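You operate a simulated robot arm through the tools that you are given. There is no shell and no other tool.

Carry out the task below with a simulated robot arm. There is one attempt and no reset: what you move stays moved.

JOB
Fit the short bar and the long bar to the frameless panel and clamp them.
Fine: open both clamps; short bar at the white clamp, long bar at the green clamp, channels to the glass; both clamps shut.

The check looks at the end state, three seconds after you hand in, the way a careful person would. Anything else that was tipped, shoved, dropped, spilled or broken makes it a failure.

ROBOT AND FRAMES
A 6-joint arm with a two-finger gripper, fixed in place. Base frame: the origin is on the floor under the middle of its stand, x ahead of it, y to its left, z up. Units: mm, rad, N and s.
With the tool pointing down near the work surface it reaches from about 440 to 840 mm from the base axis. Its first joint turns from -2.897 to 2.897 rad. Payload 1.66 kg.
Tool frame: the origin (TCP) lies between the finger pads and is the grasp point; the fingertips stand 16 mm ahead of it; z points along the fingers, y is the line along which they close. The gripper opens to 111 mm; its body begins 104 mm behind the TCP.
Orientation is that of the tool frame in the base frame, as a unit quaternion [w, x, y, z]. With the fingers straight down and closing along the base's y, the tool's x points along the base's -x, its y along +y and its z along -z.

CONTROLS
- The arm moves only by the tool servo_tool. Its argument "moves" is a list that holds one entry, the list of rows, each a list of 7 numbers: the shift along the base's x, y, z in mm, then the turn, a rotation vector about the base's x, y, z in rad, then the closure in counts, from 0 (fully open) to 255 (shut). In form: [[[tx, ty, tz, ax, ay, az, claw], ...]]. A call has 1 to 20 rows; each row shifts and turns the commanded pose from where the row before left it. A row lasts 0.2 s, in which the tool goes at most 50 mm and 0.15 rad; a call with a longer step from one row to the next is refused whole, and so is a gripper value outside its range. A pose out of reach is approached as far as the arm can. The call stops where the force on the tool passes 90 N (or 10 N more than at its start, if that is more) or the arm is blocked; 0.2 s more then pass. Each finger travels about 169.8 mm/s and halts on what it meets, pressing with about 32 N; the grip force reading is that of the motor and also rises with nothing between the fingers. The clock runs only during rows and for 0.2 s after the last one: add rows that do not move to give the fingers time. It gives the time, the measured TCP pose, the force on the tool (base axes), the opening and the grip force at its end, in the units of the frame above (readings bear some noise), with the torque about the TCP (base axes, N m) and any sound that the robot's microphone picked up, and new pictures: "show" is both (left out), scene, wrist or none.
- Cameras (640 x 400 px; columns grow to the right, rows downward): "scene" is fixed at [235.2, 653.8, 1469]; the picture's right is [-0.86, -0.51, 0.00], its down [-0.19, 0.33, -0.92] and it looks along [0.47, -0.79, -0.38] (base axes); focal length 347 px, centre (320, 200). "wrist" rides on the gripper at [70, 14, -143] in the tool frame; the picture's right is [-0.19, 0.98, 0.00], its down [-0.87, -0.17, -0.47] and it looks along [-0.46, -0.09, 0.88] (tool axes); focal length 230 px, centre (320, 200). There is no depth. A picture from a camera that has moved, and an enlarged one, comes with that camera's place and axes in the base frame and with its lens. The place of the scene camera against the robot may be out by one fixed shift of up to 25 mm in any direction.
- slide_trunk(by): moves the trunk up (or, below 0, down) by that many mm; the arm rides with it, the base frame stays. It gives what a move gives, with no picture.
- close_up(camera, box): a new picture of the part [left, top, right, bottom] of that camera's present view, enlarged. The clock stands still meanwhile.
- job_done(): hands the job in; it is judged then, once.

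Places have to be worked out from the pictures, the camera data and where the tool is seen. Open the gripper and draw the arm clear of the work before you hand the job in, unless the task says otherwise.

The tools are called after ">>>" as a command line: name --argument value ..., lists and objects as JSON in quotes. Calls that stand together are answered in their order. servo_tool: Moves the arm, as the interface text tells. Its arguments: {"type":"object","properties":{"moves":{"type":"array","items":{"type":"array","items":{"type":"array","items":{"type":"number"}}}},"show":{"type":"string","enum":["both","scene","wrist","none"]}},"required":["moves"]} The other tools are called the same way: slide_trunk (by) moves the trunk up or down; close_up (camera, box) takes an enlarged picture of a part of a camera's view; job_done () hands the job in.

At the start:

```text
time_s: 0.0
tool_pos: [322.1, -254.7, 1213.9]
orientation: [0.0, 0.001, 1.0, 0.0]
force: [-0.8, -0.7, 0.1]
moment: [0.01, -0.02, 0.0]
grip_width: 110.8
gripper_force: 0.0
trunk travel left (down, up): [-200.0, 390.0]
```

scene: 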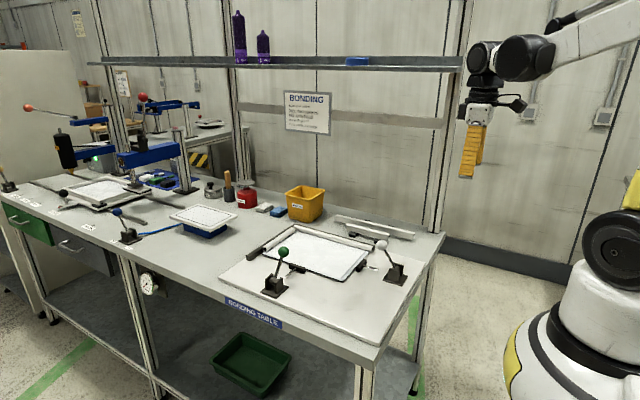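
wrist: 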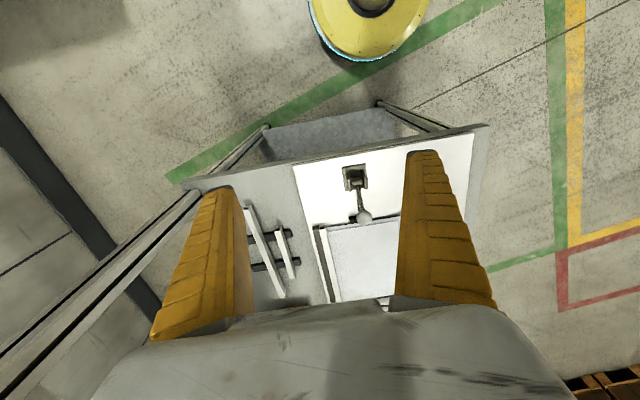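

I start by looking closely at the panel, the clamps and the bars in both cameras before I move anything.

>>> close_up --camera "scene" --box '[210, 200, 450, 350]'

>>> close_up --camera "wrist" --box '[160, 100, 500, 312]'

>>> close_up --camera "scene" --box '[30, 150, 270, 300]'

```text
2.67 times, centred on (330, 275) of scene
camera zoom: at [235.2, 653.8, 1469.0], right [-0.86, -0.51, 0.0], down [-0.19, 0.33, -0.92], along [0.47, -0.79, -0.38], focal length 925 px, centre (293, 0)
```

zoom: 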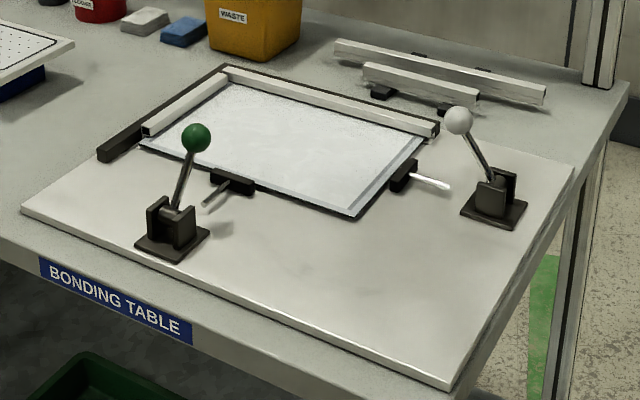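

```text
1.88 times, centred on (330, 206) of wrist
camera zoom: at [251.6, -240.3, 1357.1], right [0.19, 0.98, 0.0], down [0.87, -0.17, 0.47], along [0.46, -0.09, -0.88], focal length 433 px, centre (301, 189)
```

zoom: 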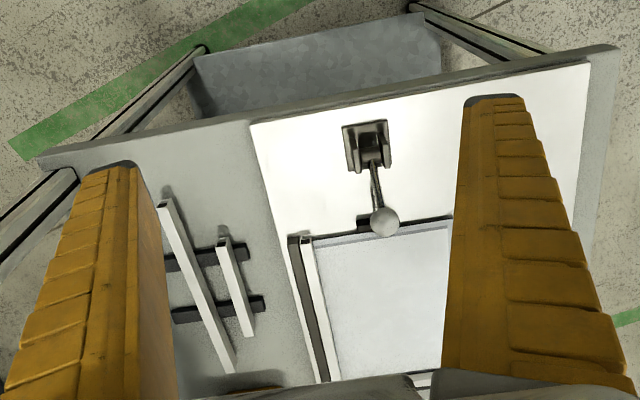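

```text
2.67 times, centred on (150, 225) of scene
camera zoom: at [235.2, 653.8, 1469.0], right [-0.86, -0.51, 0.0], down [-0.19, 0.33, -0.92], along [0.47, -0.79, -0.38], focal length 925 px, centre (773, 133)
```

zoom: 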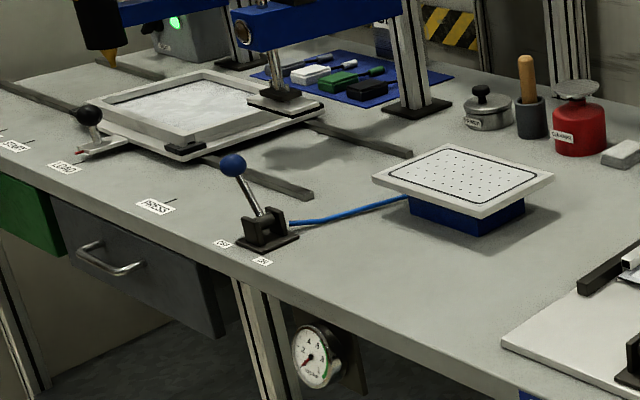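

The free bars lie on black rests on the far side of the panel, and the clamps stand at the near and right edges of the glass. I zoom in further to find which side each bar's channel is on.

>>> close_up --camera "scene" --box '[325, 205, 421, 265]'

>>> close_up --camera "scene" --box '[240, 220, 336, 280]'

>>> close_up --camera "scene" --box '[336, 230, 432, 290]'

>>> close_up --camera "scene" --box '[250, 240, 346, 300]'

```text
6.67 times, centred on (373, 235) of scene
camera zoom: at [235.2, 653.8, 1469.0], right [-0.86, -0.51, 0.0], down [-0.19, 0.33, -0.92], along [0.47, -0.79, -0.38], focal length 2313 px, centre (-33, -33)
```

zoom: 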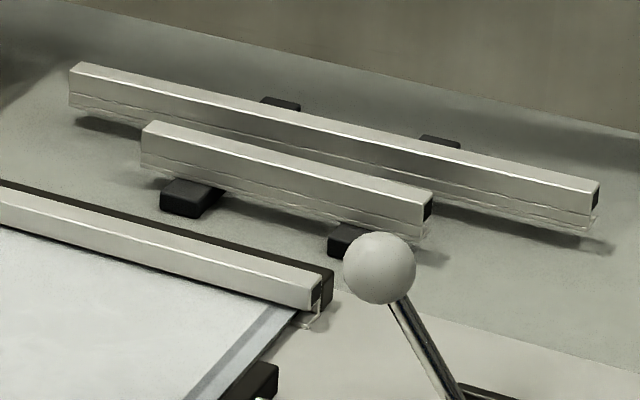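

```text
6.67 times, centred on (288, 250) of scene
camera zoom: at [235.2, 653.8, 1469.0], right [-0.86, -0.51, 0.0], down [-0.19, 0.33, -0.92], along [0.47, -0.79, -0.38], focal length 2313 px, centre (533, -133)
```

zoom: 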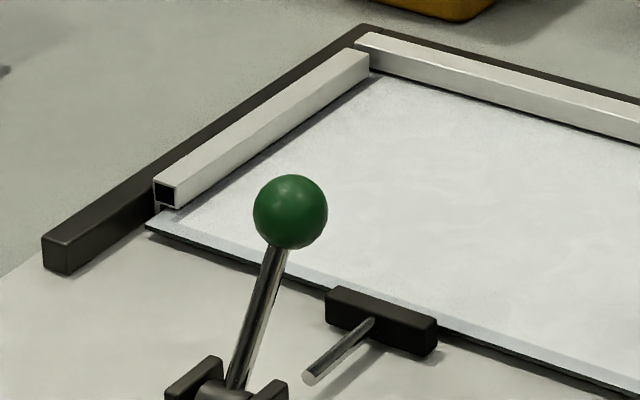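

```text
6.67 times, centred on (384, 260) of scene
camera zoom: at [235.2, 653.8, 1469.0], right [-0.86, -0.51, 0.0], down [-0.19, 0.33, -0.92], along [0.47, -0.79, -0.38], focal length 2313 px, centre (-107, -200)
```

zoom: 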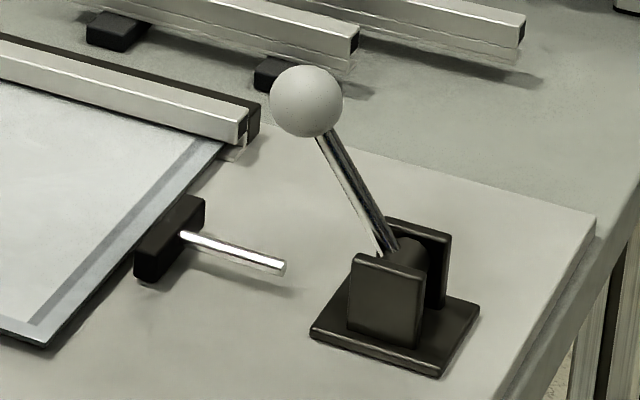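

```text
6.67 times, centred on (298, 270) of scene
camera zoom: at [235.2, 653.8, 1469.0], right [-0.86, -0.51, 0.0], down [-0.19, 0.33, -0.92], along [0.47, -0.79, -0.38], focal length 2313 px, centre (467, -267)
```

zoom: 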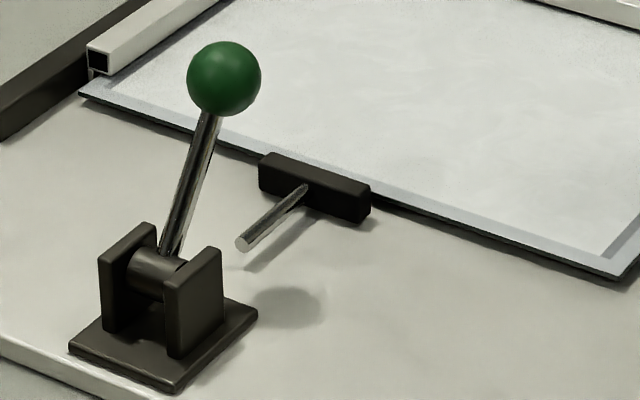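

The bars look like a tube with a clear channel below it. The two cameras put the white ball near (515, -199, 960), and the scene camera seems about 15 mm out in x. I move the arm over the work at a safe height to look with the wrist camera.

>>> servo_tool --moves '[[[40, 0, -10, 0, 0, 0, 0], [40, 0, -10, 0, 0, 0, 0], [40, 0, -10, 0, 0, 0, 0], [30, 0, -10, 0, 0, 0, 0]]]'

```text
time_s: 1.0
tool_pos: [471.3, -255.0, 1172.0]
orientation: [0.0, 0.0, 1.0, 0.0]
force: [0.2, 0.5, -0.6]
moment: [0.05, 0.02, 0.02]
grip_width: 111.2
gripper_force: 0.1
trunk travel left (down, up): [-200.0, 390.0]
camera wrist: at [401.4, -240.9, 1315.3], right [0.19, 0.98, 0.0], down [0.87, -0.17, 0.47], along [0.46, -0.09, -0.88], focal length 230 px, centre (320, 200)
```

scene: 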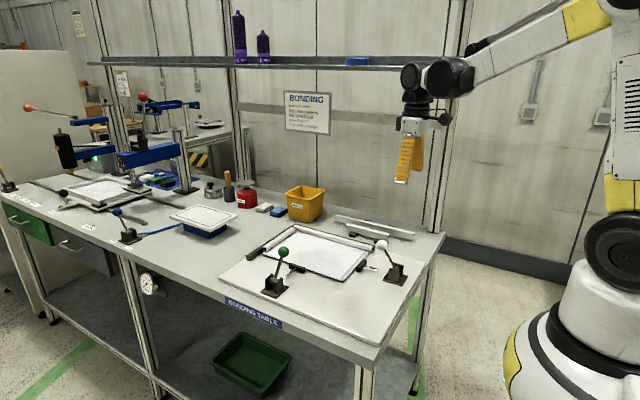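
wrist: 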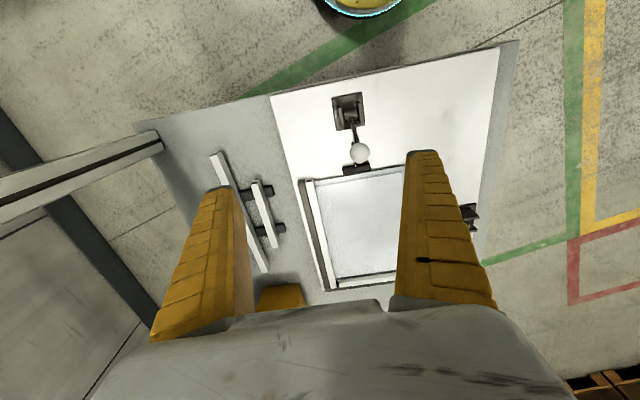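

The white ball holds at about (517, -199, 958). Next I tilt the tool and approach the bars' near ends, to see their cross-section and which way the channels face.

>>> servo_tool --moves '[[[-6, -37, -30, 0, -0.12, 0, 0], [-6, -37, -30, 0, -0.12, 0, 0], [-6, -37, -30, 0, -0.12, 0, 0], [-6, -37, -30, 0, -0.12, 0, 0], [-6, -37, -30, 0, -0.12, 0, 0]]]' --show "wrist"

```text
time_s: 2.2
tool_pos: [443.3, -439.0, 1022.7]
orientation: [0.296, 0.0, 0.955, 0.0]
force: [-0.5, -0.3, 0.3]
moment: [0.03, 0.01, 0.03]
grip_width: 110.8
gripper_force: 0.1
trunk travel left (down, up): [-200.0, 390.0]
camera wrist: at [304.8, -425.5, 1101.7], right [0.16, 0.98, 0.11], down [0.45, -0.17, 0.88], along [0.88, -0.09, -0.46], focal length 230 px, centre (320, 200)
```

wrist: 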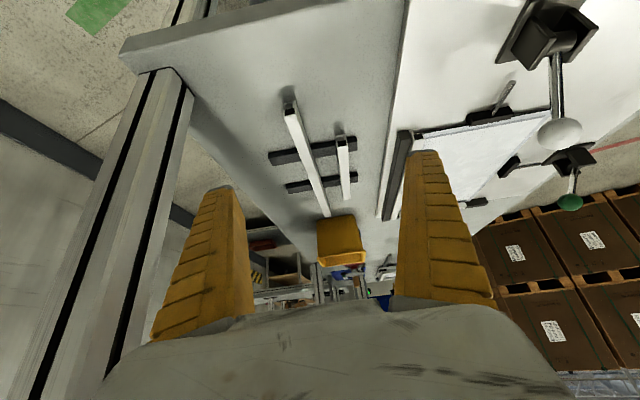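

The picture is upside down from this pose (image up is world down). I enlarge the ends of the bars, and also the fitted bar at the fence and the white clamp.

>>> close_up --camera "wrist" --box '[260, 75, 380, 225]'

>>> close_up --camera "wrist" --box '[272, 80, 368, 140]'

>>> close_up --camera "wrist" --box '[372, 110, 468, 170]'

>>> close_up --camera "wrist" --box '[448, 0, 640, 120]'

```text
2.67 times, centred on (320, 150) of wrist
camera zoom: at [304.8, -425.5, 1101.7], right [0.16, 0.98, 0.11], down [0.45, -0.17, 0.88], along [0.88, -0.09, -0.46], focal length 614 px, centre (320, 333)
```

zoom: 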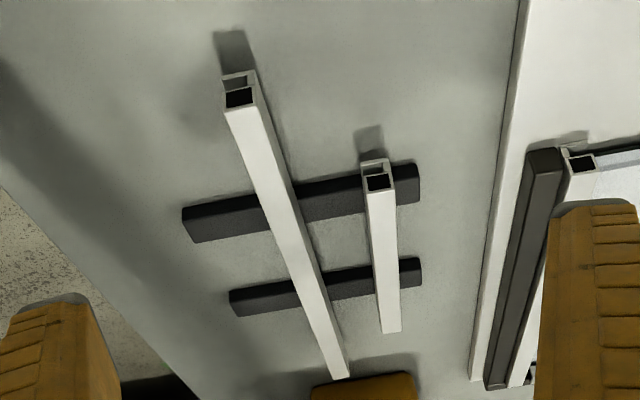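

```text
6.67 times, centred on (320, 110) of wrist
camera zoom: at [304.8, -425.5, 1101.7], right [0.16, 0.98, 0.11], down [0.45, -0.17, 0.88], along [0.88, -0.09, -0.46], focal length 1534 px, centre (320, 800)
```

zoom: 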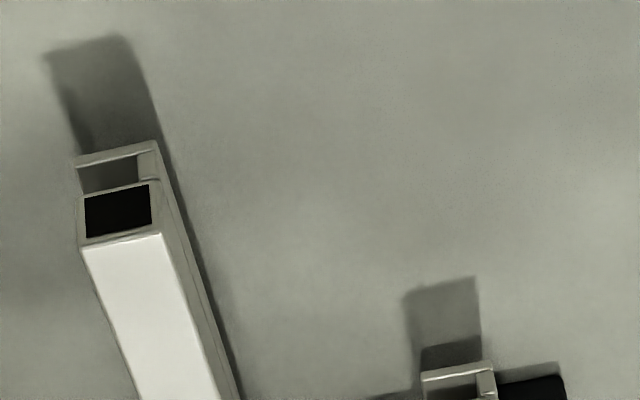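

```text
6.67 times, centred on (420, 140) of wrist
camera zoom: at [304.8, -425.5, 1101.7], right [0.16, 0.98, 0.11], down [0.45, -0.17, 0.88], along [0.88, -0.09, -0.46], focal length 1534 px, centre (-347, 600)
```

zoom: 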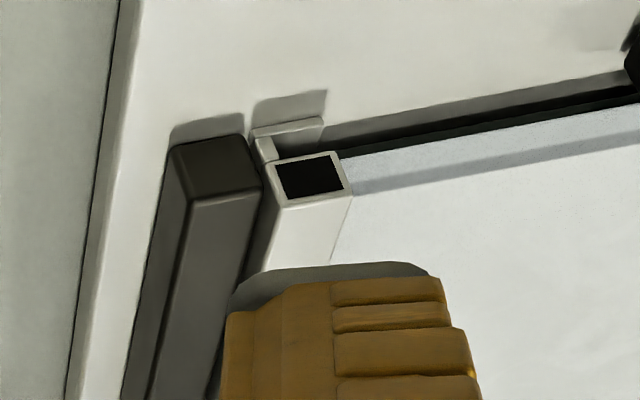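

```text
3.33 times, centred on (544, 60) of wrist
camera zoom: at [304.8, -425.5, 1101.7], right [0.16, 0.98, 0.11], down [0.45, -0.17, 0.88], along [0.88, -0.09, -0.46], focal length 767 px, centre (-427, 667)
```

zoom: 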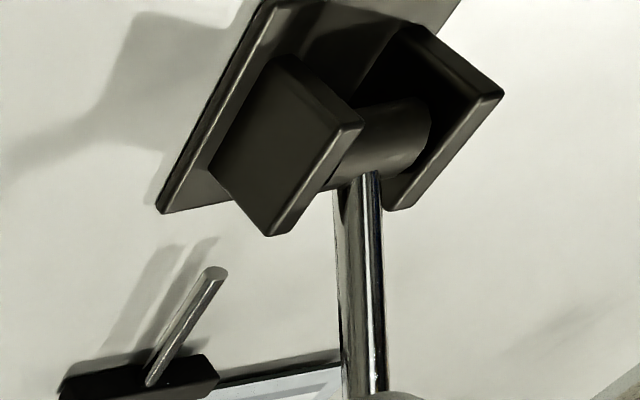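

The cross-section is now clear: a square tube on top with a web and a bottom lip below it. Both free bars have the web on +y and open towards -y, so the long bar goes in as it lies and the short bar needs a +90° turn. I zoom on the fitted bars' ends to learn the correct seat height.

>>> close_up --camera "scene" --box '[358, 238, 390, 258]'

>>> close_up --camera "scene" --box '[252, 240, 284, 260]'

>>> close_up --camera "wrist" --box '[405, 115, 445, 140]'

>>> close_up --camera "wrist" --box '[325, 125, 365, 150]'

>>> close_up --camera "wrist" --box '[275, 90, 315, 115]'

```text
16.00 times, centred on (374, 248) of scene
camera zoom: at [235.2, 653.8, 1469.0], right [-0.86, -0.51, 0.0], down [-0.19, 0.33, -0.92], along [0.47, -0.79, -0.38], focal length 5552 px, centre (-544, -568)
```

zoom: 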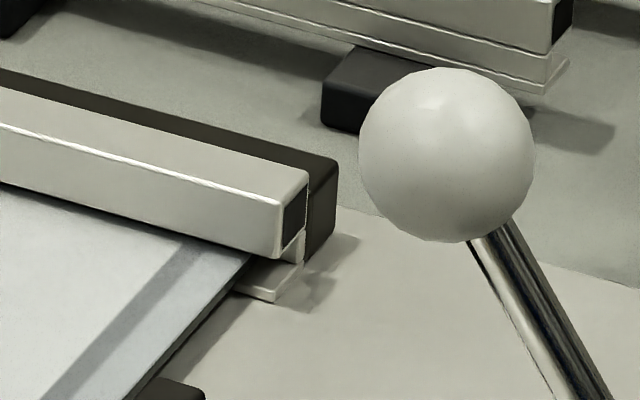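

```text
16.00 times, centred on (268, 250) of scene
camera zoom: at [235.2, 653.8, 1469.0], right [-0.86, -0.51, 0.0], down [-0.19, 0.33, -0.92], along [0.47, -0.79, -0.38], focal length 5552 px, centre (1152, -600)
```

zoom: 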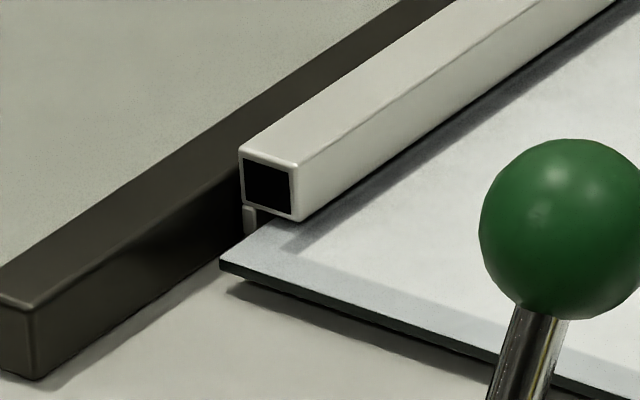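

```text
16.00 times, centred on (425, 128) of wrist
camera zoom: at [304.8, -425.5, 1101.7], right [0.16, 0.98, 0.11], down [0.45, -0.17, 0.88], along [0.88, -0.09, -0.46], focal length 3681 px, centre (-1360, 1360)
```

zoom: 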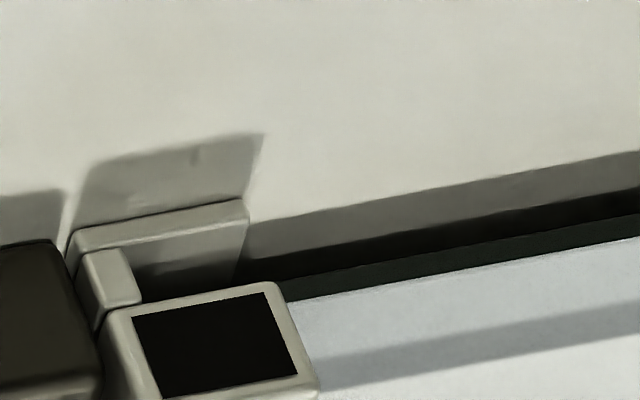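

```text
16.00 times, centred on (345, 138) of wrist
camera zoom: at [304.8, -425.5, 1101.7], right [0.16, 0.98, 0.11], down [0.45, -0.17, 0.88], along [0.88, -0.09, -0.46], focal length 3681 px, centre (-80, 1200)
```

zoom: 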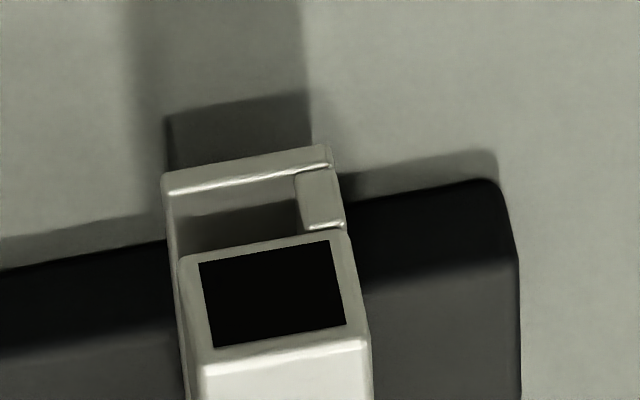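

```text
16.00 times, centred on (295, 102) of wrist
camera zoom: at [304.8, -425.5, 1101.7], right [0.16, 0.98, 0.11], down [0.45, -0.17, 0.88], along [0.88, -0.09, -0.46], focal length 3681 px, centre (720, 1760)
```

zoom: 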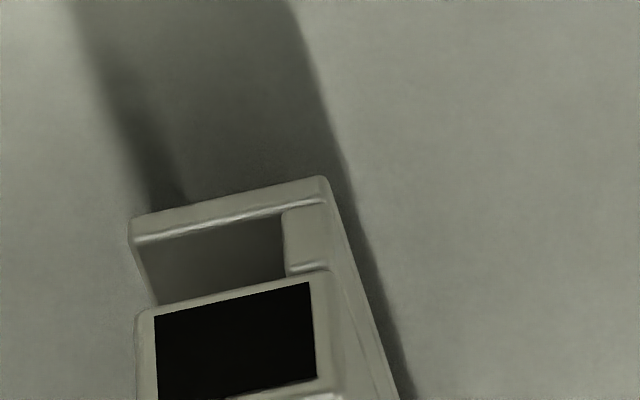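

Profile confirmed: tube about 15 mm wide with the channel below it, and the seated bar's lip stays above the board. I return the tool to vertical and take measuring views above the panel for triangulation.

>>> servo_tool --moves '[[[-2.6, 27.8, 11.4, 0, 0.12, 0, 0], [-2.6, 27.8, 11.4, 0, 0.12, 0, 0], [-2.6, 27.8, 11.4, 0, 0.12, 0, 0], [-2.6, 27.8, 11.4, 0, 0.12, 0, 0], [-2.6, 27.8, 11.4, 0, 0.12, 0, 0], [0, 0, 0, 0, 0, 0, 0]]]' --show "wrist"

```text
time_s: 3.6
tool_pos: [430.0, -300.5, 1080.2]
orientation: [-0.001, 0.0, 1.0, 0.0]
force: [0.0, 0.8, -0.2]
moment: [-0.01, 0.04, -0.01]
grip_width: 111.0
gripper_force: 0.1
trunk travel left (down, up): [-200.0, 390.0]
camera wrist: at [359.7, -286.5, 1223.9], right [0.19, 0.98, 0.0], down [0.87, -0.17, 0.47], along [0.46, -0.09, -0.88], focal length 230 px, centre (320, 200)
```

wrist: 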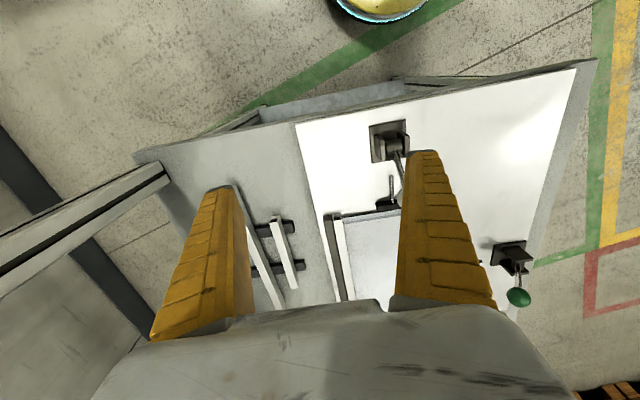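

I enlarge the gap between the fingers, which shows the bars' near ends, the fitted bar end and the glass corner.

>>> close_up --camera "wrist" --box '[240, 190, 336, 250]'

>>> close_up --camera "wrist" --box '[320, 160, 416, 220]'

>>> close_up --camera "wrist" --box '[240, 250, 336, 310]'

>>> close_up --camera "wrist" --box '[345, 105, 441, 165]'

```text
6.67 times, centred on (288, 220) of wrist
camera zoom: at [359.7, -286.5, 1223.9], right [0.19, 0.98, 0.0], down [0.87, -0.17, 0.47], along [0.46, -0.09, -0.88], focal length 1534 px, centre (533, 67)
```

zoom: 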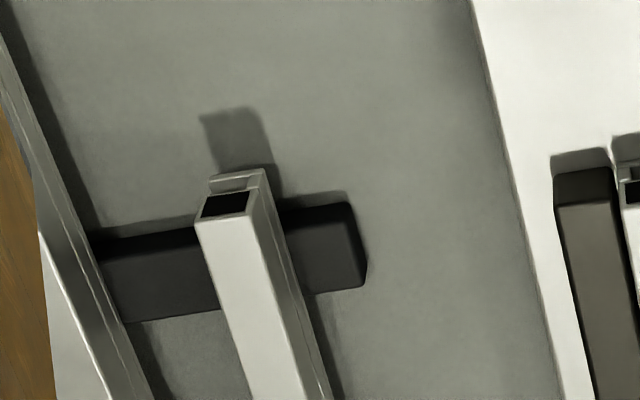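

```text
6.67 times, centred on (368, 190) of wrist
camera zoom: at [359.7, -286.5, 1223.9], right [0.19, 0.98, 0.0], down [0.87, -0.17, 0.47], along [0.46, -0.09, -0.88], focal length 1534 px, centre (0, 267)
```

zoom: 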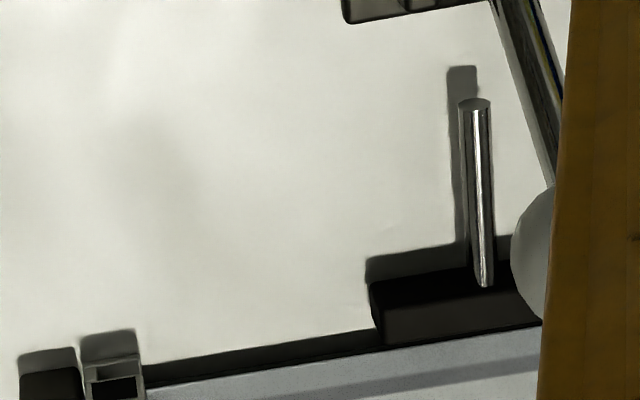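

```text
6.67 times, centred on (288, 280) of wrist
camera zoom: at [359.7, -286.5, 1223.9], right [0.19, 0.98, 0.0], down [0.87, -0.17, 0.47], along [0.46, -0.09, -0.88], focal length 1534 px, centre (533, -333)
```

zoom: 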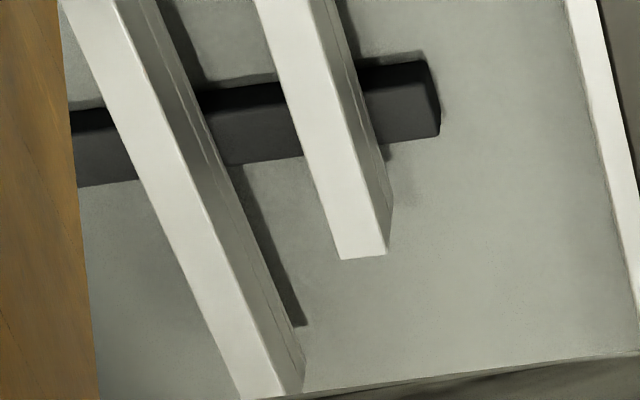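

```text
6.67 times, centred on (393, 135) of wrist
camera zoom: at [359.7, -286.5, 1223.9], right [0.19, 0.98, 0.0], down [0.87, -0.17, 0.47], along [0.46, -0.09, -0.88], focal length 1534 px, centre (-167, 633)
```

zoom: 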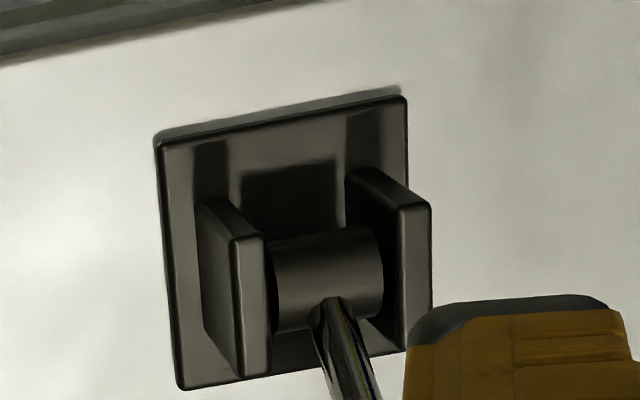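

I shift 130 mm in x for the second triangulation view.

>>> servo_tool --moves '[[[43.3, 0, 0, 0, 0, 0, 0], [43.3, 0, 0, 0, 0, 0, 0], [43.4, 0, 0, 0, 0, 0, 0], [0, 0, 0, 0, 0, 0, 0]]]' --show "wrist"

>>> close_up --camera "wrist" --box '[240, 120, 336, 180]'

>>> close_up --camera "wrist" --box '[310, 90, 406, 150]'

>>> close_up --camera "wrist" --box '[240, 180, 336, 240]'

>>> close_up --camera "wrist" --box '[310, 215, 406, 275]'

```text
time_s: 4.6
tool_pos: [559.7, -301.1, 1082.7]
orientation: [0.0, -0.001, 1.0, 0.0]
force: [0.0, -0.2, -0.6]
moment: [0.02, 0.01, 0.0]
grip_width: 110.7
gripper_force: 0.1
trunk travel left (down, up): [-200.0, 390.0]
camera wrist: at [489.9, -287.2, 1226.0], right [0.19, 0.98, 0.0], down [0.87, -0.17, 0.47], along [0.46, -0.09, -0.88], focal length 230 px, centre (320, 200)
```

wrist: 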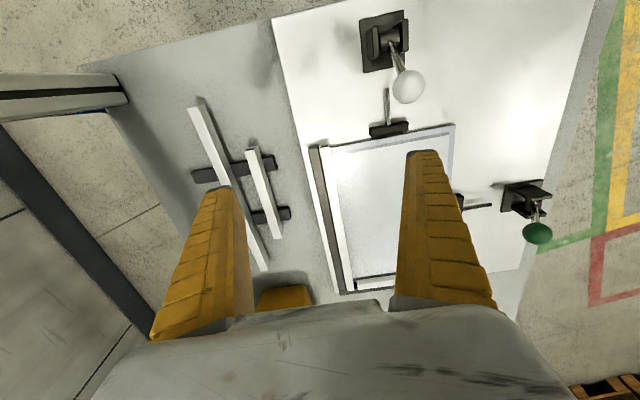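

```text
6.67 times, centred on (288, 150) of wrist
camera zoom: at [489.9, -287.2, 1226.0], right [0.19, 0.98, 0.0], down [0.87, -0.17, 0.47], along [0.46, -0.09, -0.88], focal length 1534 px, centre (533, 533)
```

zoom: 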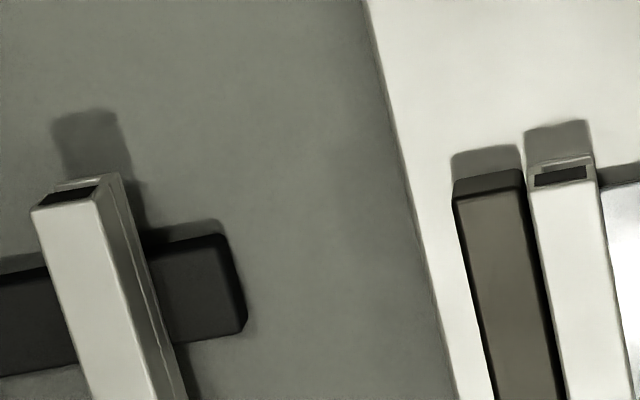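

```text
6.67 times, centred on (358, 120) of wrist
camera zoom: at [489.9, -287.2, 1226.0], right [0.19, 0.98, 0.0], down [0.87, -0.17, 0.47], along [0.46, -0.09, -0.88], focal length 1534 px, centre (67, 733)
```

zoom: 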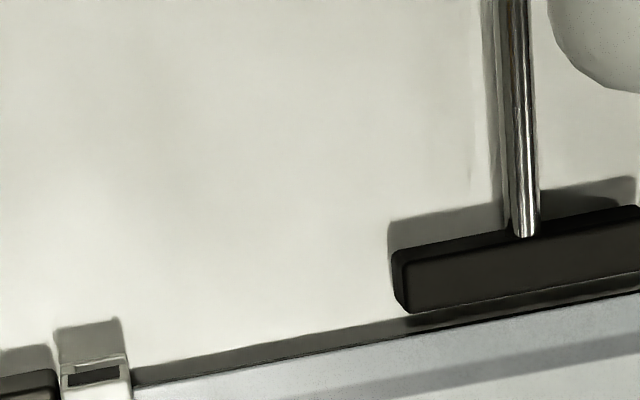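

```text
6.67 times, centred on (288, 210) of wrist
camera zoom: at [489.9, -287.2, 1226.0], right [0.19, 0.98, 0.0], down [0.87, -0.17, 0.47], along [0.46, -0.09, -0.88], focal length 1534 px, centre (533, 133)
```

zoom: 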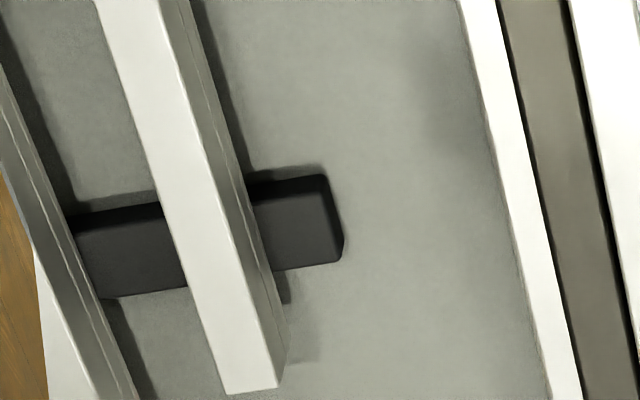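

```text
6.67 times, centred on (358, 245) of wrist
camera zoom: at [489.9, -287.2, 1226.0], right [0.19, 0.98, 0.0], down [0.87, -0.17, 0.47], along [0.46, -0.09, -0.88], focal length 1534 px, centre (67, -100)
```

zoom: 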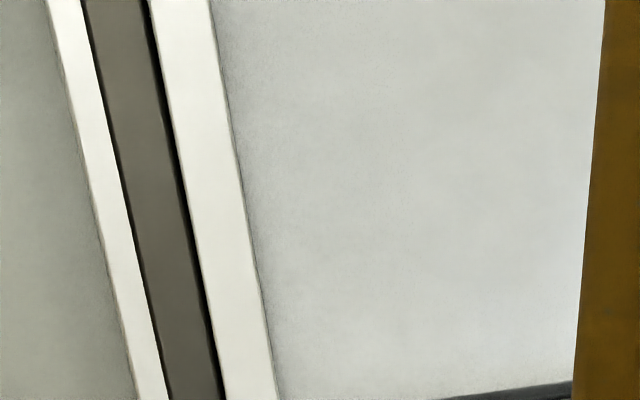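

Triangulation puts the short bar top at z≈883, x 565–734, y≈-411. The fitted long bar top is also about 883.5, and the glass edge is at x≈589 with the white pad's front near 582. I move so the camera looks straight down on the white pad.

>>> servo_tool --moves '[[[32, 29, 0, 0, 0, 0, 0], [32, 29, 0, 0, 0, 0, 0], [31, 28, 0, 0, 0, 0, 0], [0, 0, 0, 0, 0, 0, 0]]]' --show "wrist"

>>> close_up --camera "wrist" --box '[270, 40, 366, 100]'

>>> close_up --camera "wrist" --box '[220, 0, 400, 112]'

>>> close_up --camera "wrist" --box '[420, 90, 612, 210]'

```text
time_s: 5.6
tool_pos: [651.1, -212.7, 1081.3]
orientation: [0.001, 0.0, 1.0, 0.0]
force: [0.0, 0.2, 0.9]
moment: [-0.02, 0.01, -0.03]
grip_width: 110.7
gripper_force: 0.1
trunk travel left (down, up): [-200.0, 390.0]
camera wrist: at [580.8, -199.3, 1223.0], right [0.19, 0.98, 0.0], down [0.87, -0.17, 0.47], along [0.46, -0.09, -0.88], focal length 230 px, centre (320, 200)
```

wrist: 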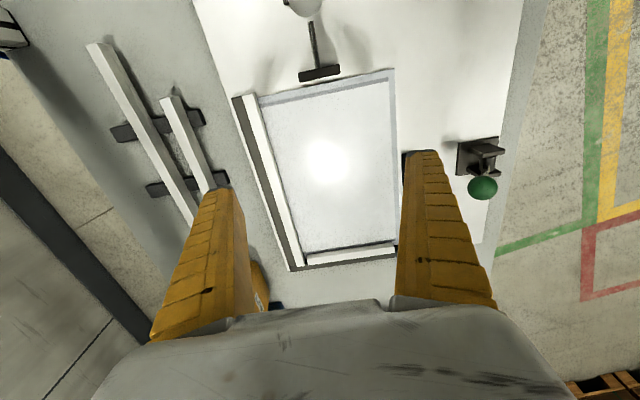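

```text
6.67 times, centred on (318, 70) of wrist
camera zoom: at [580.8, -199.3, 1223.0], right [0.19, 0.98, 0.0], down [0.87, -0.17, 0.47], along [0.46, -0.09, -0.88], focal length 1534 px, centre (333, 1067)
```

zoom: 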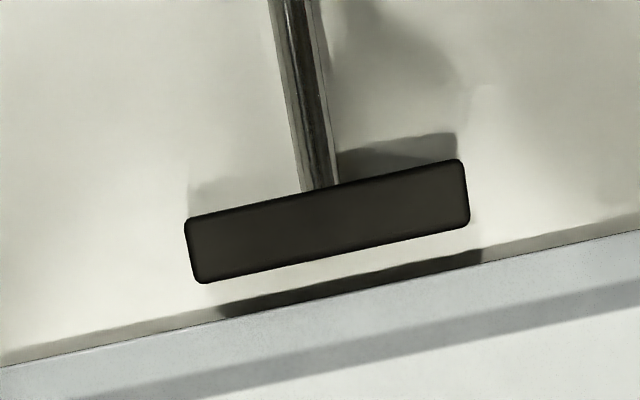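

```text
3.56 times, centred on (310, 56) of wrist
camera zoom: at [580.8, -199.3, 1223.0], right [0.19, 0.98, 0.0], down [0.87, -0.17, 0.47], along [0.46, -0.09, -0.88], focal length 818 px, centre (356, 712)
```

zoom: 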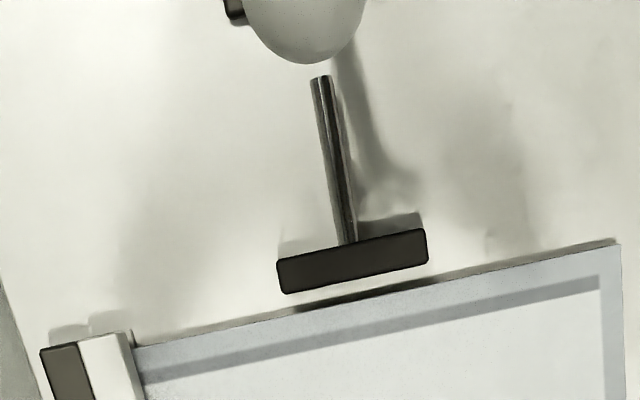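

```text
3.33 times, centred on (516, 150) of wrist
camera zoom: at [580.8, -199.3, 1223.0], right [0.19, 0.98, 0.0], down [0.87, -0.17, 0.47], along [0.46, -0.09, -0.88], focal length 767 px, centre (-333, 367)
```

zoom: 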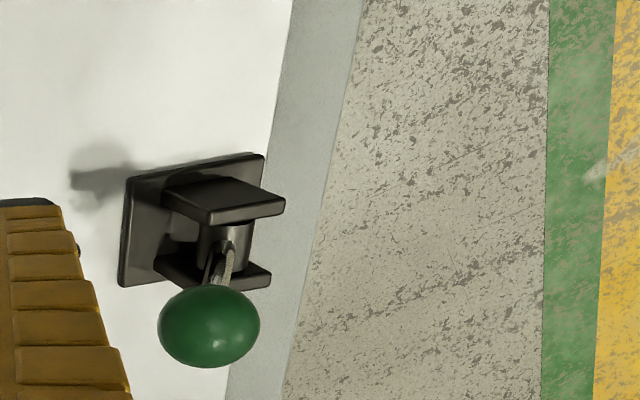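

The straight-down view shows about 8 mm between the white pad's face and the glass edge, and the lever leans towards the panel. I'll grip the white ball and swing it away from the panel to open it, so I first move over the ball.

>>> servo_tool --moves '[[[-45, 4.5, 0, 0, 0, 0, 0], [-45, 4.5, 0, 0, 0, 0, 0], [-44, 4.5, -10, 0, 0, 0, 0], [0, 0, 0, 0, 0, 0, 0], [0, 0, 0, 0, 0, 0, 0]]]' --show "both"

```text
time_s: 6.8
tool_pos: [519.7, -199.9, 1069.1]
orientation: [0.001, 0.0, 1.0, 0.0]
force: [-0.6, -0.4, -0.1]
moment: [0.0, -0.05, -0.01]
grip_width: 110.7
gripper_force: 0.0
trunk travel left (down, up): [-200.0, 390.0]
camera wrist: at [450.0, -186.4, 1211.4], right [0.19, 0.98, 0.0], down [0.87, -0.17, 0.47], along [0.46, -0.09, -0.88], focal length 230 px, centre (320, 200)
```

scene: 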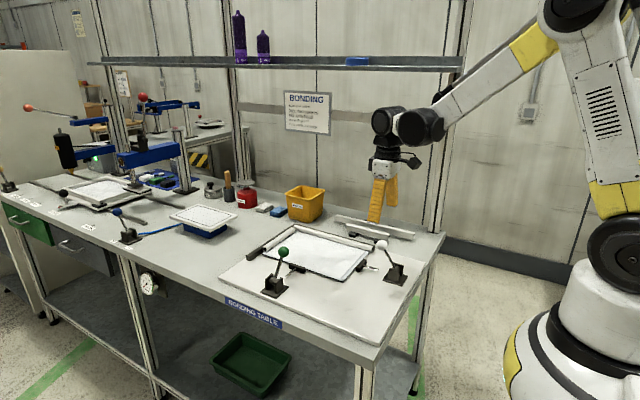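
wrist: 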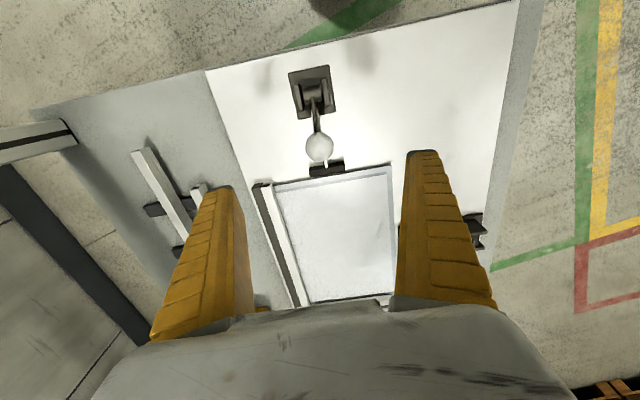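

The ball is confirmed at about (517, -200, 958). I descend around it with open fingers.

>>> servo_tool --moves '[[[-1, 0, -37, 0, 0, 0, 0], [-1, 0, -37, 0, 0, 0, 0], [-0.7, 0, -34, 0, 0, 0, 0], [0, 0, 0, 0, 0, 0, 0], [0, 0, 0, 0, 0, 0, 0]]]' --show "both"

```text
time_s: 8.0
tool_pos: [519.3, -202.7, 960.8]
orientation: [0.001, 0.0, 1.0, 0.0]
force: [0.7, -0.6, -0.3]
moment: [0.02, 0.0, -0.01]
grip_width: 110.9
gripper_force: 0.0
trunk travel left (down, up): [-200.0, 390.0]
camera wrist: at [449.1, -188.7, 1104.9], right [0.19, 0.98, 0.0], down [0.87, -0.17, 0.47], along [0.46, -0.09, -0.88], focal length 230 px, centre (320, 200)
```

scene: 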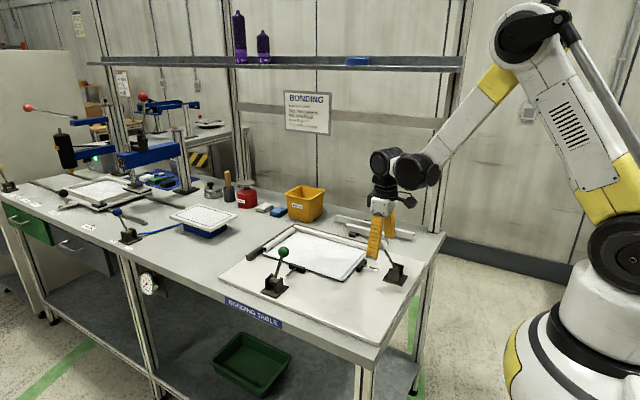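
wrist: 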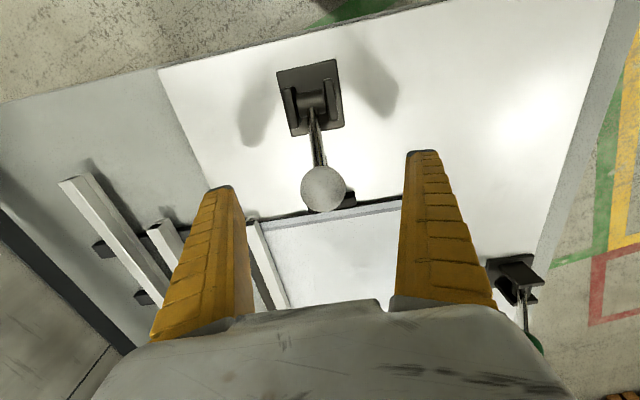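

Readings seem to jitter by a millimetre or two, so I hold still once to see how much of that is noise.

>>> servo_tool --moves '[[[0, 0, 0, 0, 0, 0, 0]]]' --show "none"

>>> close_up --camera "wrist" --box '[260, 50, 404, 220]'

```text
time_s: 8.4
tool_pos: [518.7, -202.3, 963.0]
orientation: [0.0, 0.0, 1.0, 0.0]
force: [-0.2, -0.3, 0.6]
moment: [-0.02, -0.05, -0.01]
grip_width: 111.1
gripper_force: 0.1
trunk travel left (down, up): [-200.0, 390.0]
```

```text
2.35 times, centred on (332, 135) of wrist
camera zoom: at [449.2, -188.7, 1105.0], right [0.19, 0.98, 0.0], down [0.87, -0.17, 0.47], along [0.46, -0.09, -0.88], focal length 541 px, centre (292, 353)
```

zoom: 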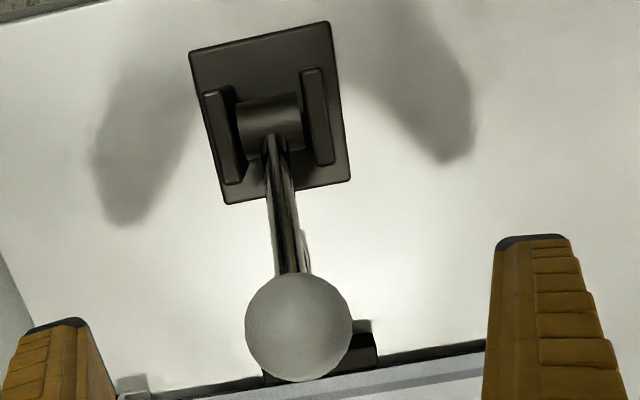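

The camera report is steady and precise while the TCP reading is noisy, so I'll use the camera pose as the true pose. The ball is at (517.6, -200.2), so I centre on it and close the fingers.

>>> servo_tool --moves '[[[-1.6, 2.5, -4, 0, 0, 0, 0], [0, 0, 0, 0, 0, 0, 0], [0, 0, 0, 0, 0, 0, 170], [0, 0, 0, 0, 0, 0, 200], [0, 0, 0, 0, 0, 0, 200]]]' --show "wrist"

```text
time_s: 9.6
tool_pos: [517.0, -200.4, 958.6]
orientation: [0.0, 0.0, 1.0, 0.0]
force: [0.9, 0.3, 0.0]
moment: [-0.04, -0.02, 0.03]
grip_width: 26.8
gripper_force: 2.2
trunk travel left (down, up): [-200.0, 390.0]
camera wrist: at [446.9, -185.9, 1102.1], right [0.19, 0.98, 0.0], down [0.87, -0.17, 0.47], along [0.46, -0.09, -0.88], focal length 230 px, centre (320, 200)
```

wrist: 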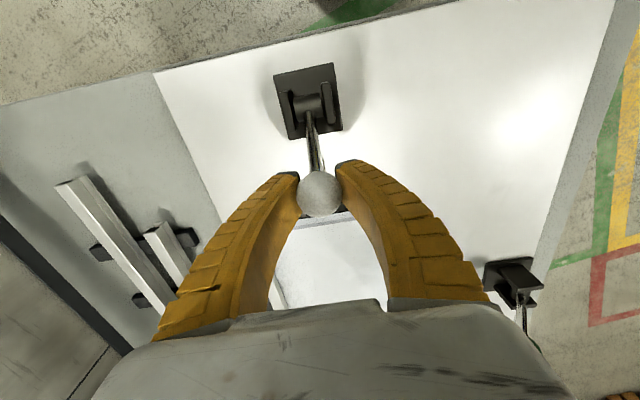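

The fingers hold the ball. I pull the lever away from the panel along its arc about the pivot near (468, 893) and watch the force and the pad.

>>> servo_tool --moves '[[[-4.2, 0, 2.8, 0, 0, 0, 200], [-4.2, 0, 2.7, 0, 0, 0, 200], [-6.4, 0, 3.2, 0, 0, 0, 200], [-6.4, 0, 2.8, 0, 0, 0, 200], [0, 0, 0, 0, 0, 0, 200]]]' --show "wrist"

>>> close_up --camera "wrist" --box '[240, 50, 404, 230]'

>>> close_up --camera "scene" --box '[320, 220, 424, 290]'

```text
time_s: 10.8
tool_pos: [495.2, -198.3, 970.1]
orientation: [0.0, 0.0, 1.0, 0.0]
force: [-0.4, -0.4, -0.5]
moment: [0.04, -0.03, 0.01]
grip_width: 26.7
gripper_force: 2.3
trunk travel left (down, up): [-200.0, 390.0]
camera wrist: at [424.8, -184.7, 1113.1], right [0.19, 0.98, 0.0], down [0.87, -0.17, 0.47], along [0.46, -0.09, -0.88], focal length 230 px, centre (320, 200)
```

wrist: 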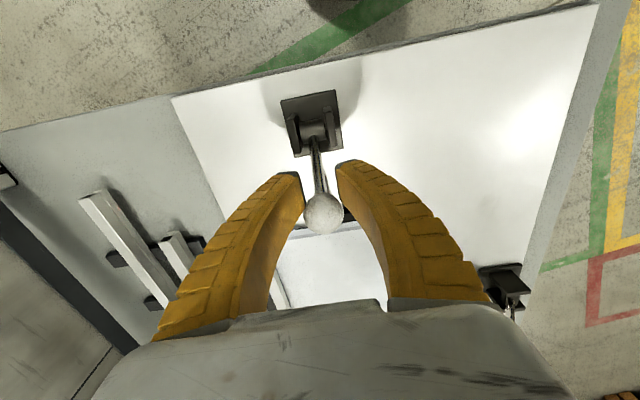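

```text
2.22 times, centred on (322, 140) of wrist
camera zoom: at [424.8, -184.7, 1113.1], right [0.19, 0.98, 0.0], down [0.87, -0.17, 0.47], along [0.46, -0.09, -0.88], focal length 511 px, centre (316, 333)
```

zoom: 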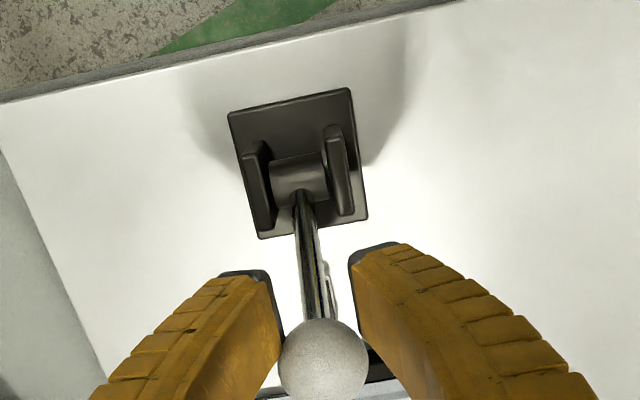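

```text
5.71 times, centred on (372, 255) of scene
camera zoom: at [235.2, 653.8, 1469.0], right [-0.86, -0.51, 0.0], down [-0.19, 0.33, -0.92], along [0.47, -0.79, -0.38], focal length 1983 px, centre (23, -114)
```

zoom: 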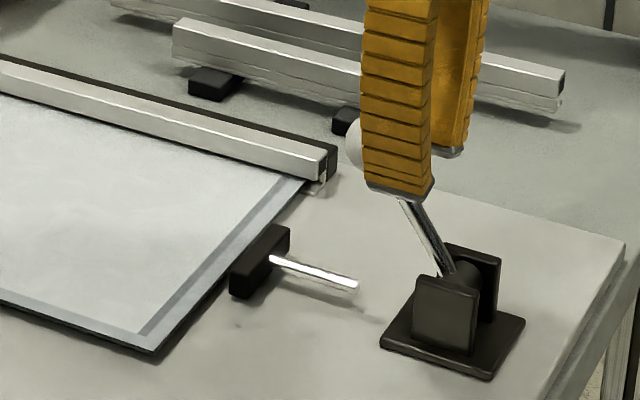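

The fingers slid off and the ball stayed at about (517.7, -199.5, 958), because the grip was only about 2 N and sideways. I open, rise and turn the tool 90° so the fingers straddle the ball along the lever's motion.

>>> servo_tool --moves '[[[0, 0, 0, 0, 0, 0, 0], [0, 0, 0, 0, 0, 0, 0], [0, 0, 40, 0, 0, 0, 0], [5, 0, 40, 0, 0, 0.1, 0], [5, 0, 15, 0, 0, 0.147, 0], [5, 0, 0, 0, 0, 0.147, 0], [5, 0, 0, 0, 0, 0.147, 0], [2, 0, 0, 0, 0, 0.147, 0], [0, 0, 0, 0, 0, 0.147, 0], [0, 0, 0, 0, 0, 0.147, 0], [0, 0, 0, 0, 0, 0.147, 0], [0, 0, 0, 0, 0, 0.147, 0], [0, 0, 0, 0, 0, 0.147, 0], [0, 0, 0, 0, 0, 0.1478, 0], [0, 0, 0, 0, 0, 0, 0]]]' --show "both"

```text
time_s: 14.0
tool_pos: [516.5, -198.5, 1066.6]
orientation: [0.0, 0.708, -0.707, 0.001]
force: [0.1, 0.2, -0.1]
moment: [0.02, -0.01, -0.02]
grip_width: 111.0
gripper_force: 0.0
trunk travel left (down, up): [-200.0, 390.0]
camera wrist: at [502.8, -268.0, 1209.6], right [-0.98, 0.19, 0.0], down [0.17, 0.87, 0.47], along [0.09, 0.46, -0.88], focal length 230 px, centre (320, 200)
```

scene: 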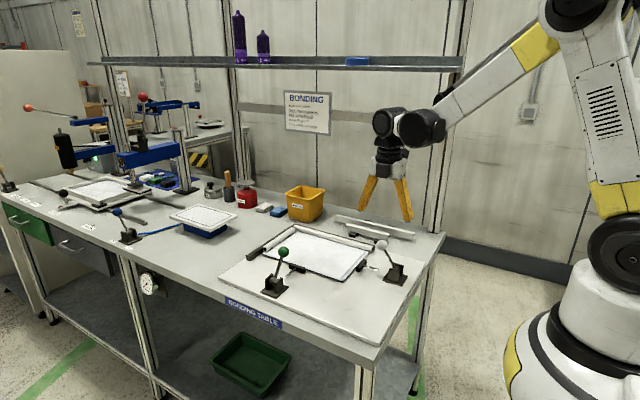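
wrist: 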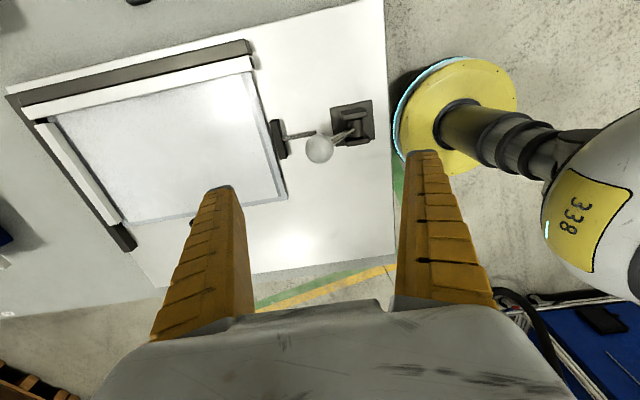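

The turn to +90° worked. I descend so the tips reach just below the ball's middle, clear of the lever rod, and close on the ball along x.

>>> servo_tool --moves '[[[0.3, -0.7, -33, 0, 0, 0, 0], [0.3, -0.7, -33, 0, 0, 0, 0], [0.2, -0.6, -33, 0, 0, 0, 0], [0, 0, 0, 0, 0, 0, 0], [0, 0, 0, 0, 0, 0, 160], [0, 0, 0, 0, 0, 0, 195], [0, 0, 0, 0, 0, 0, 195]]]' --show "wrist"

>>> close_up --camera "wrist" --box '[240, 80, 400, 240]'

>>> close_up --camera "scene" --box '[320, 220, 424, 290]'

```text
time_s: 15.6
tool_pos: [515.5, -200.9, 967.5]
orientation: [0.0, 0.707, -0.707, 0.001]
force: [6.4, 0.3, -0.8]
moment: [0.04, 0.0, -0.05]
grip_width: 32.6
gripper_force: 4.4
trunk travel left (down, up): [-200.0, 390.0]
camera wrist: at [501.5, -270.9, 1111.8], right [-0.98, 0.19, 0.0], down [0.17, 0.87, 0.47], along [0.09, 0.46, -0.88], focal length 230 px, centre (320, 200)
```

wrist: 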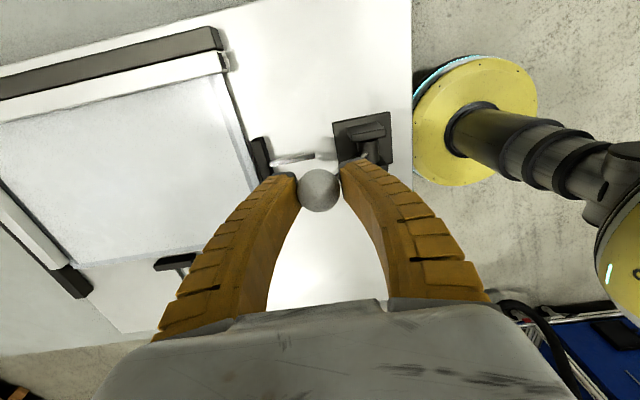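

```text
2.50 times, centred on (320, 160) of wrist
camera zoom: at [501.5, -270.9, 1111.8], right [-0.98, 0.19, 0.0], down [0.17, 0.87, 0.47], along [0.09, 0.46, -0.88], focal length 575 px, centre (320, 300)
```

zoom: 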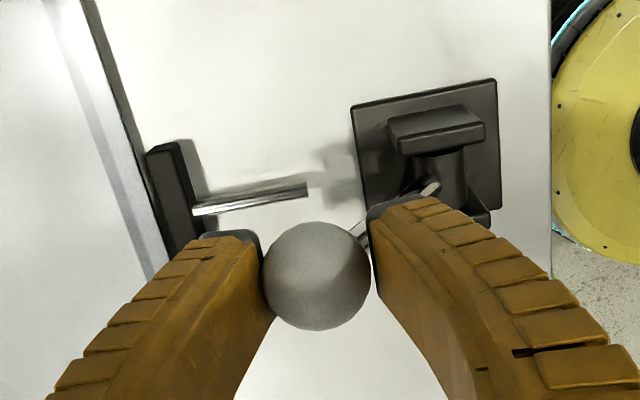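

```text
5.71 times, centred on (372, 255) of scene
camera zoom: at [235.2, 653.8, 1469.0], right [-0.86, -0.51, 0.0], down [-0.19, 0.33, -0.92], along [0.47, -0.79, -0.38], focal length 1983 px, centre (23, -114)
```

zoom: 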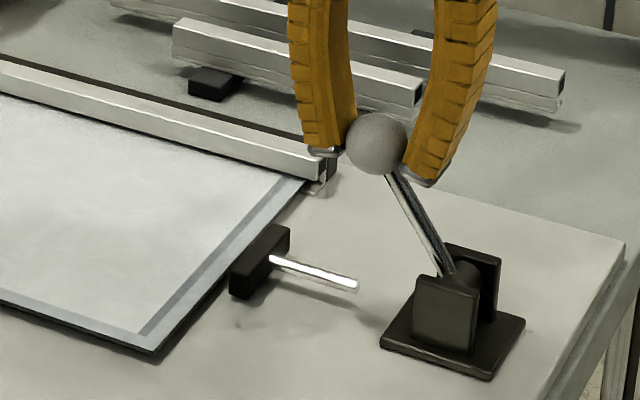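

The ball is held between the fingers along x. I swing it away from the panel in small steps.

>>> servo_tool --moves '[[[-4.2, 0, 2.8, 0, 0, 0, 195], [-4.2, 0, 2.7, 0, 0, 0, 195], [-6.4, 0, 3.2, 0, 0, 0, 195], [-6.4, 0, 2.8, 0, 0, 0, 195], [0, 0, 0, 0, 0, 0, 195]]]' --show "wrist"

>>> close_up --camera "scene" --box '[320, 220, 424, 290]'

```text
time_s: 16.8
tool_pos: [494.3, -201.5, 977.6]
orientation: [0.0, -0.707, 0.707, 0.0]
force: [4.3, 1.4, -0.1]
moment: [0.02, -0.01, 0.0]
grip_width: 32.0
gripper_force: 4.1
trunk travel left (down, up): [-200.0, 390.0]
camera wrist: at [481.2, -270.9, 1120.8], right [-0.98, 0.19, 0.0], down [0.17, 0.87, 0.47], along [0.09, 0.46, -0.88], focal length 230 px, centre (320, 200)
```

wrist: 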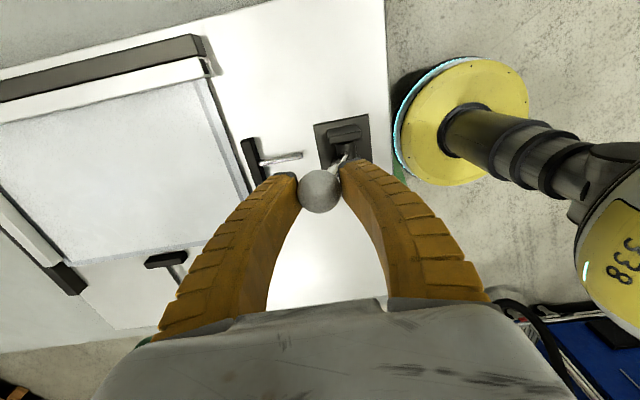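

```text
5.71 times, centred on (372, 255) of scene
camera zoom: at [235.2, 653.8, 1469.0], right [-0.86, -0.51, 0.0], down [-0.19, 0.33, -0.92], along [0.47, -0.79, -0.38], focal length 1983 px, centre (23, -114)
```

zoom: 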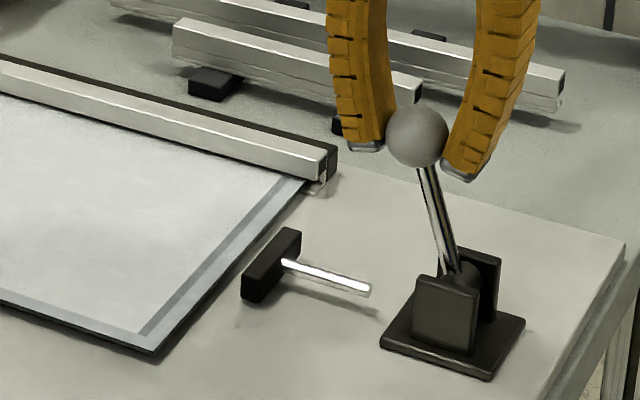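

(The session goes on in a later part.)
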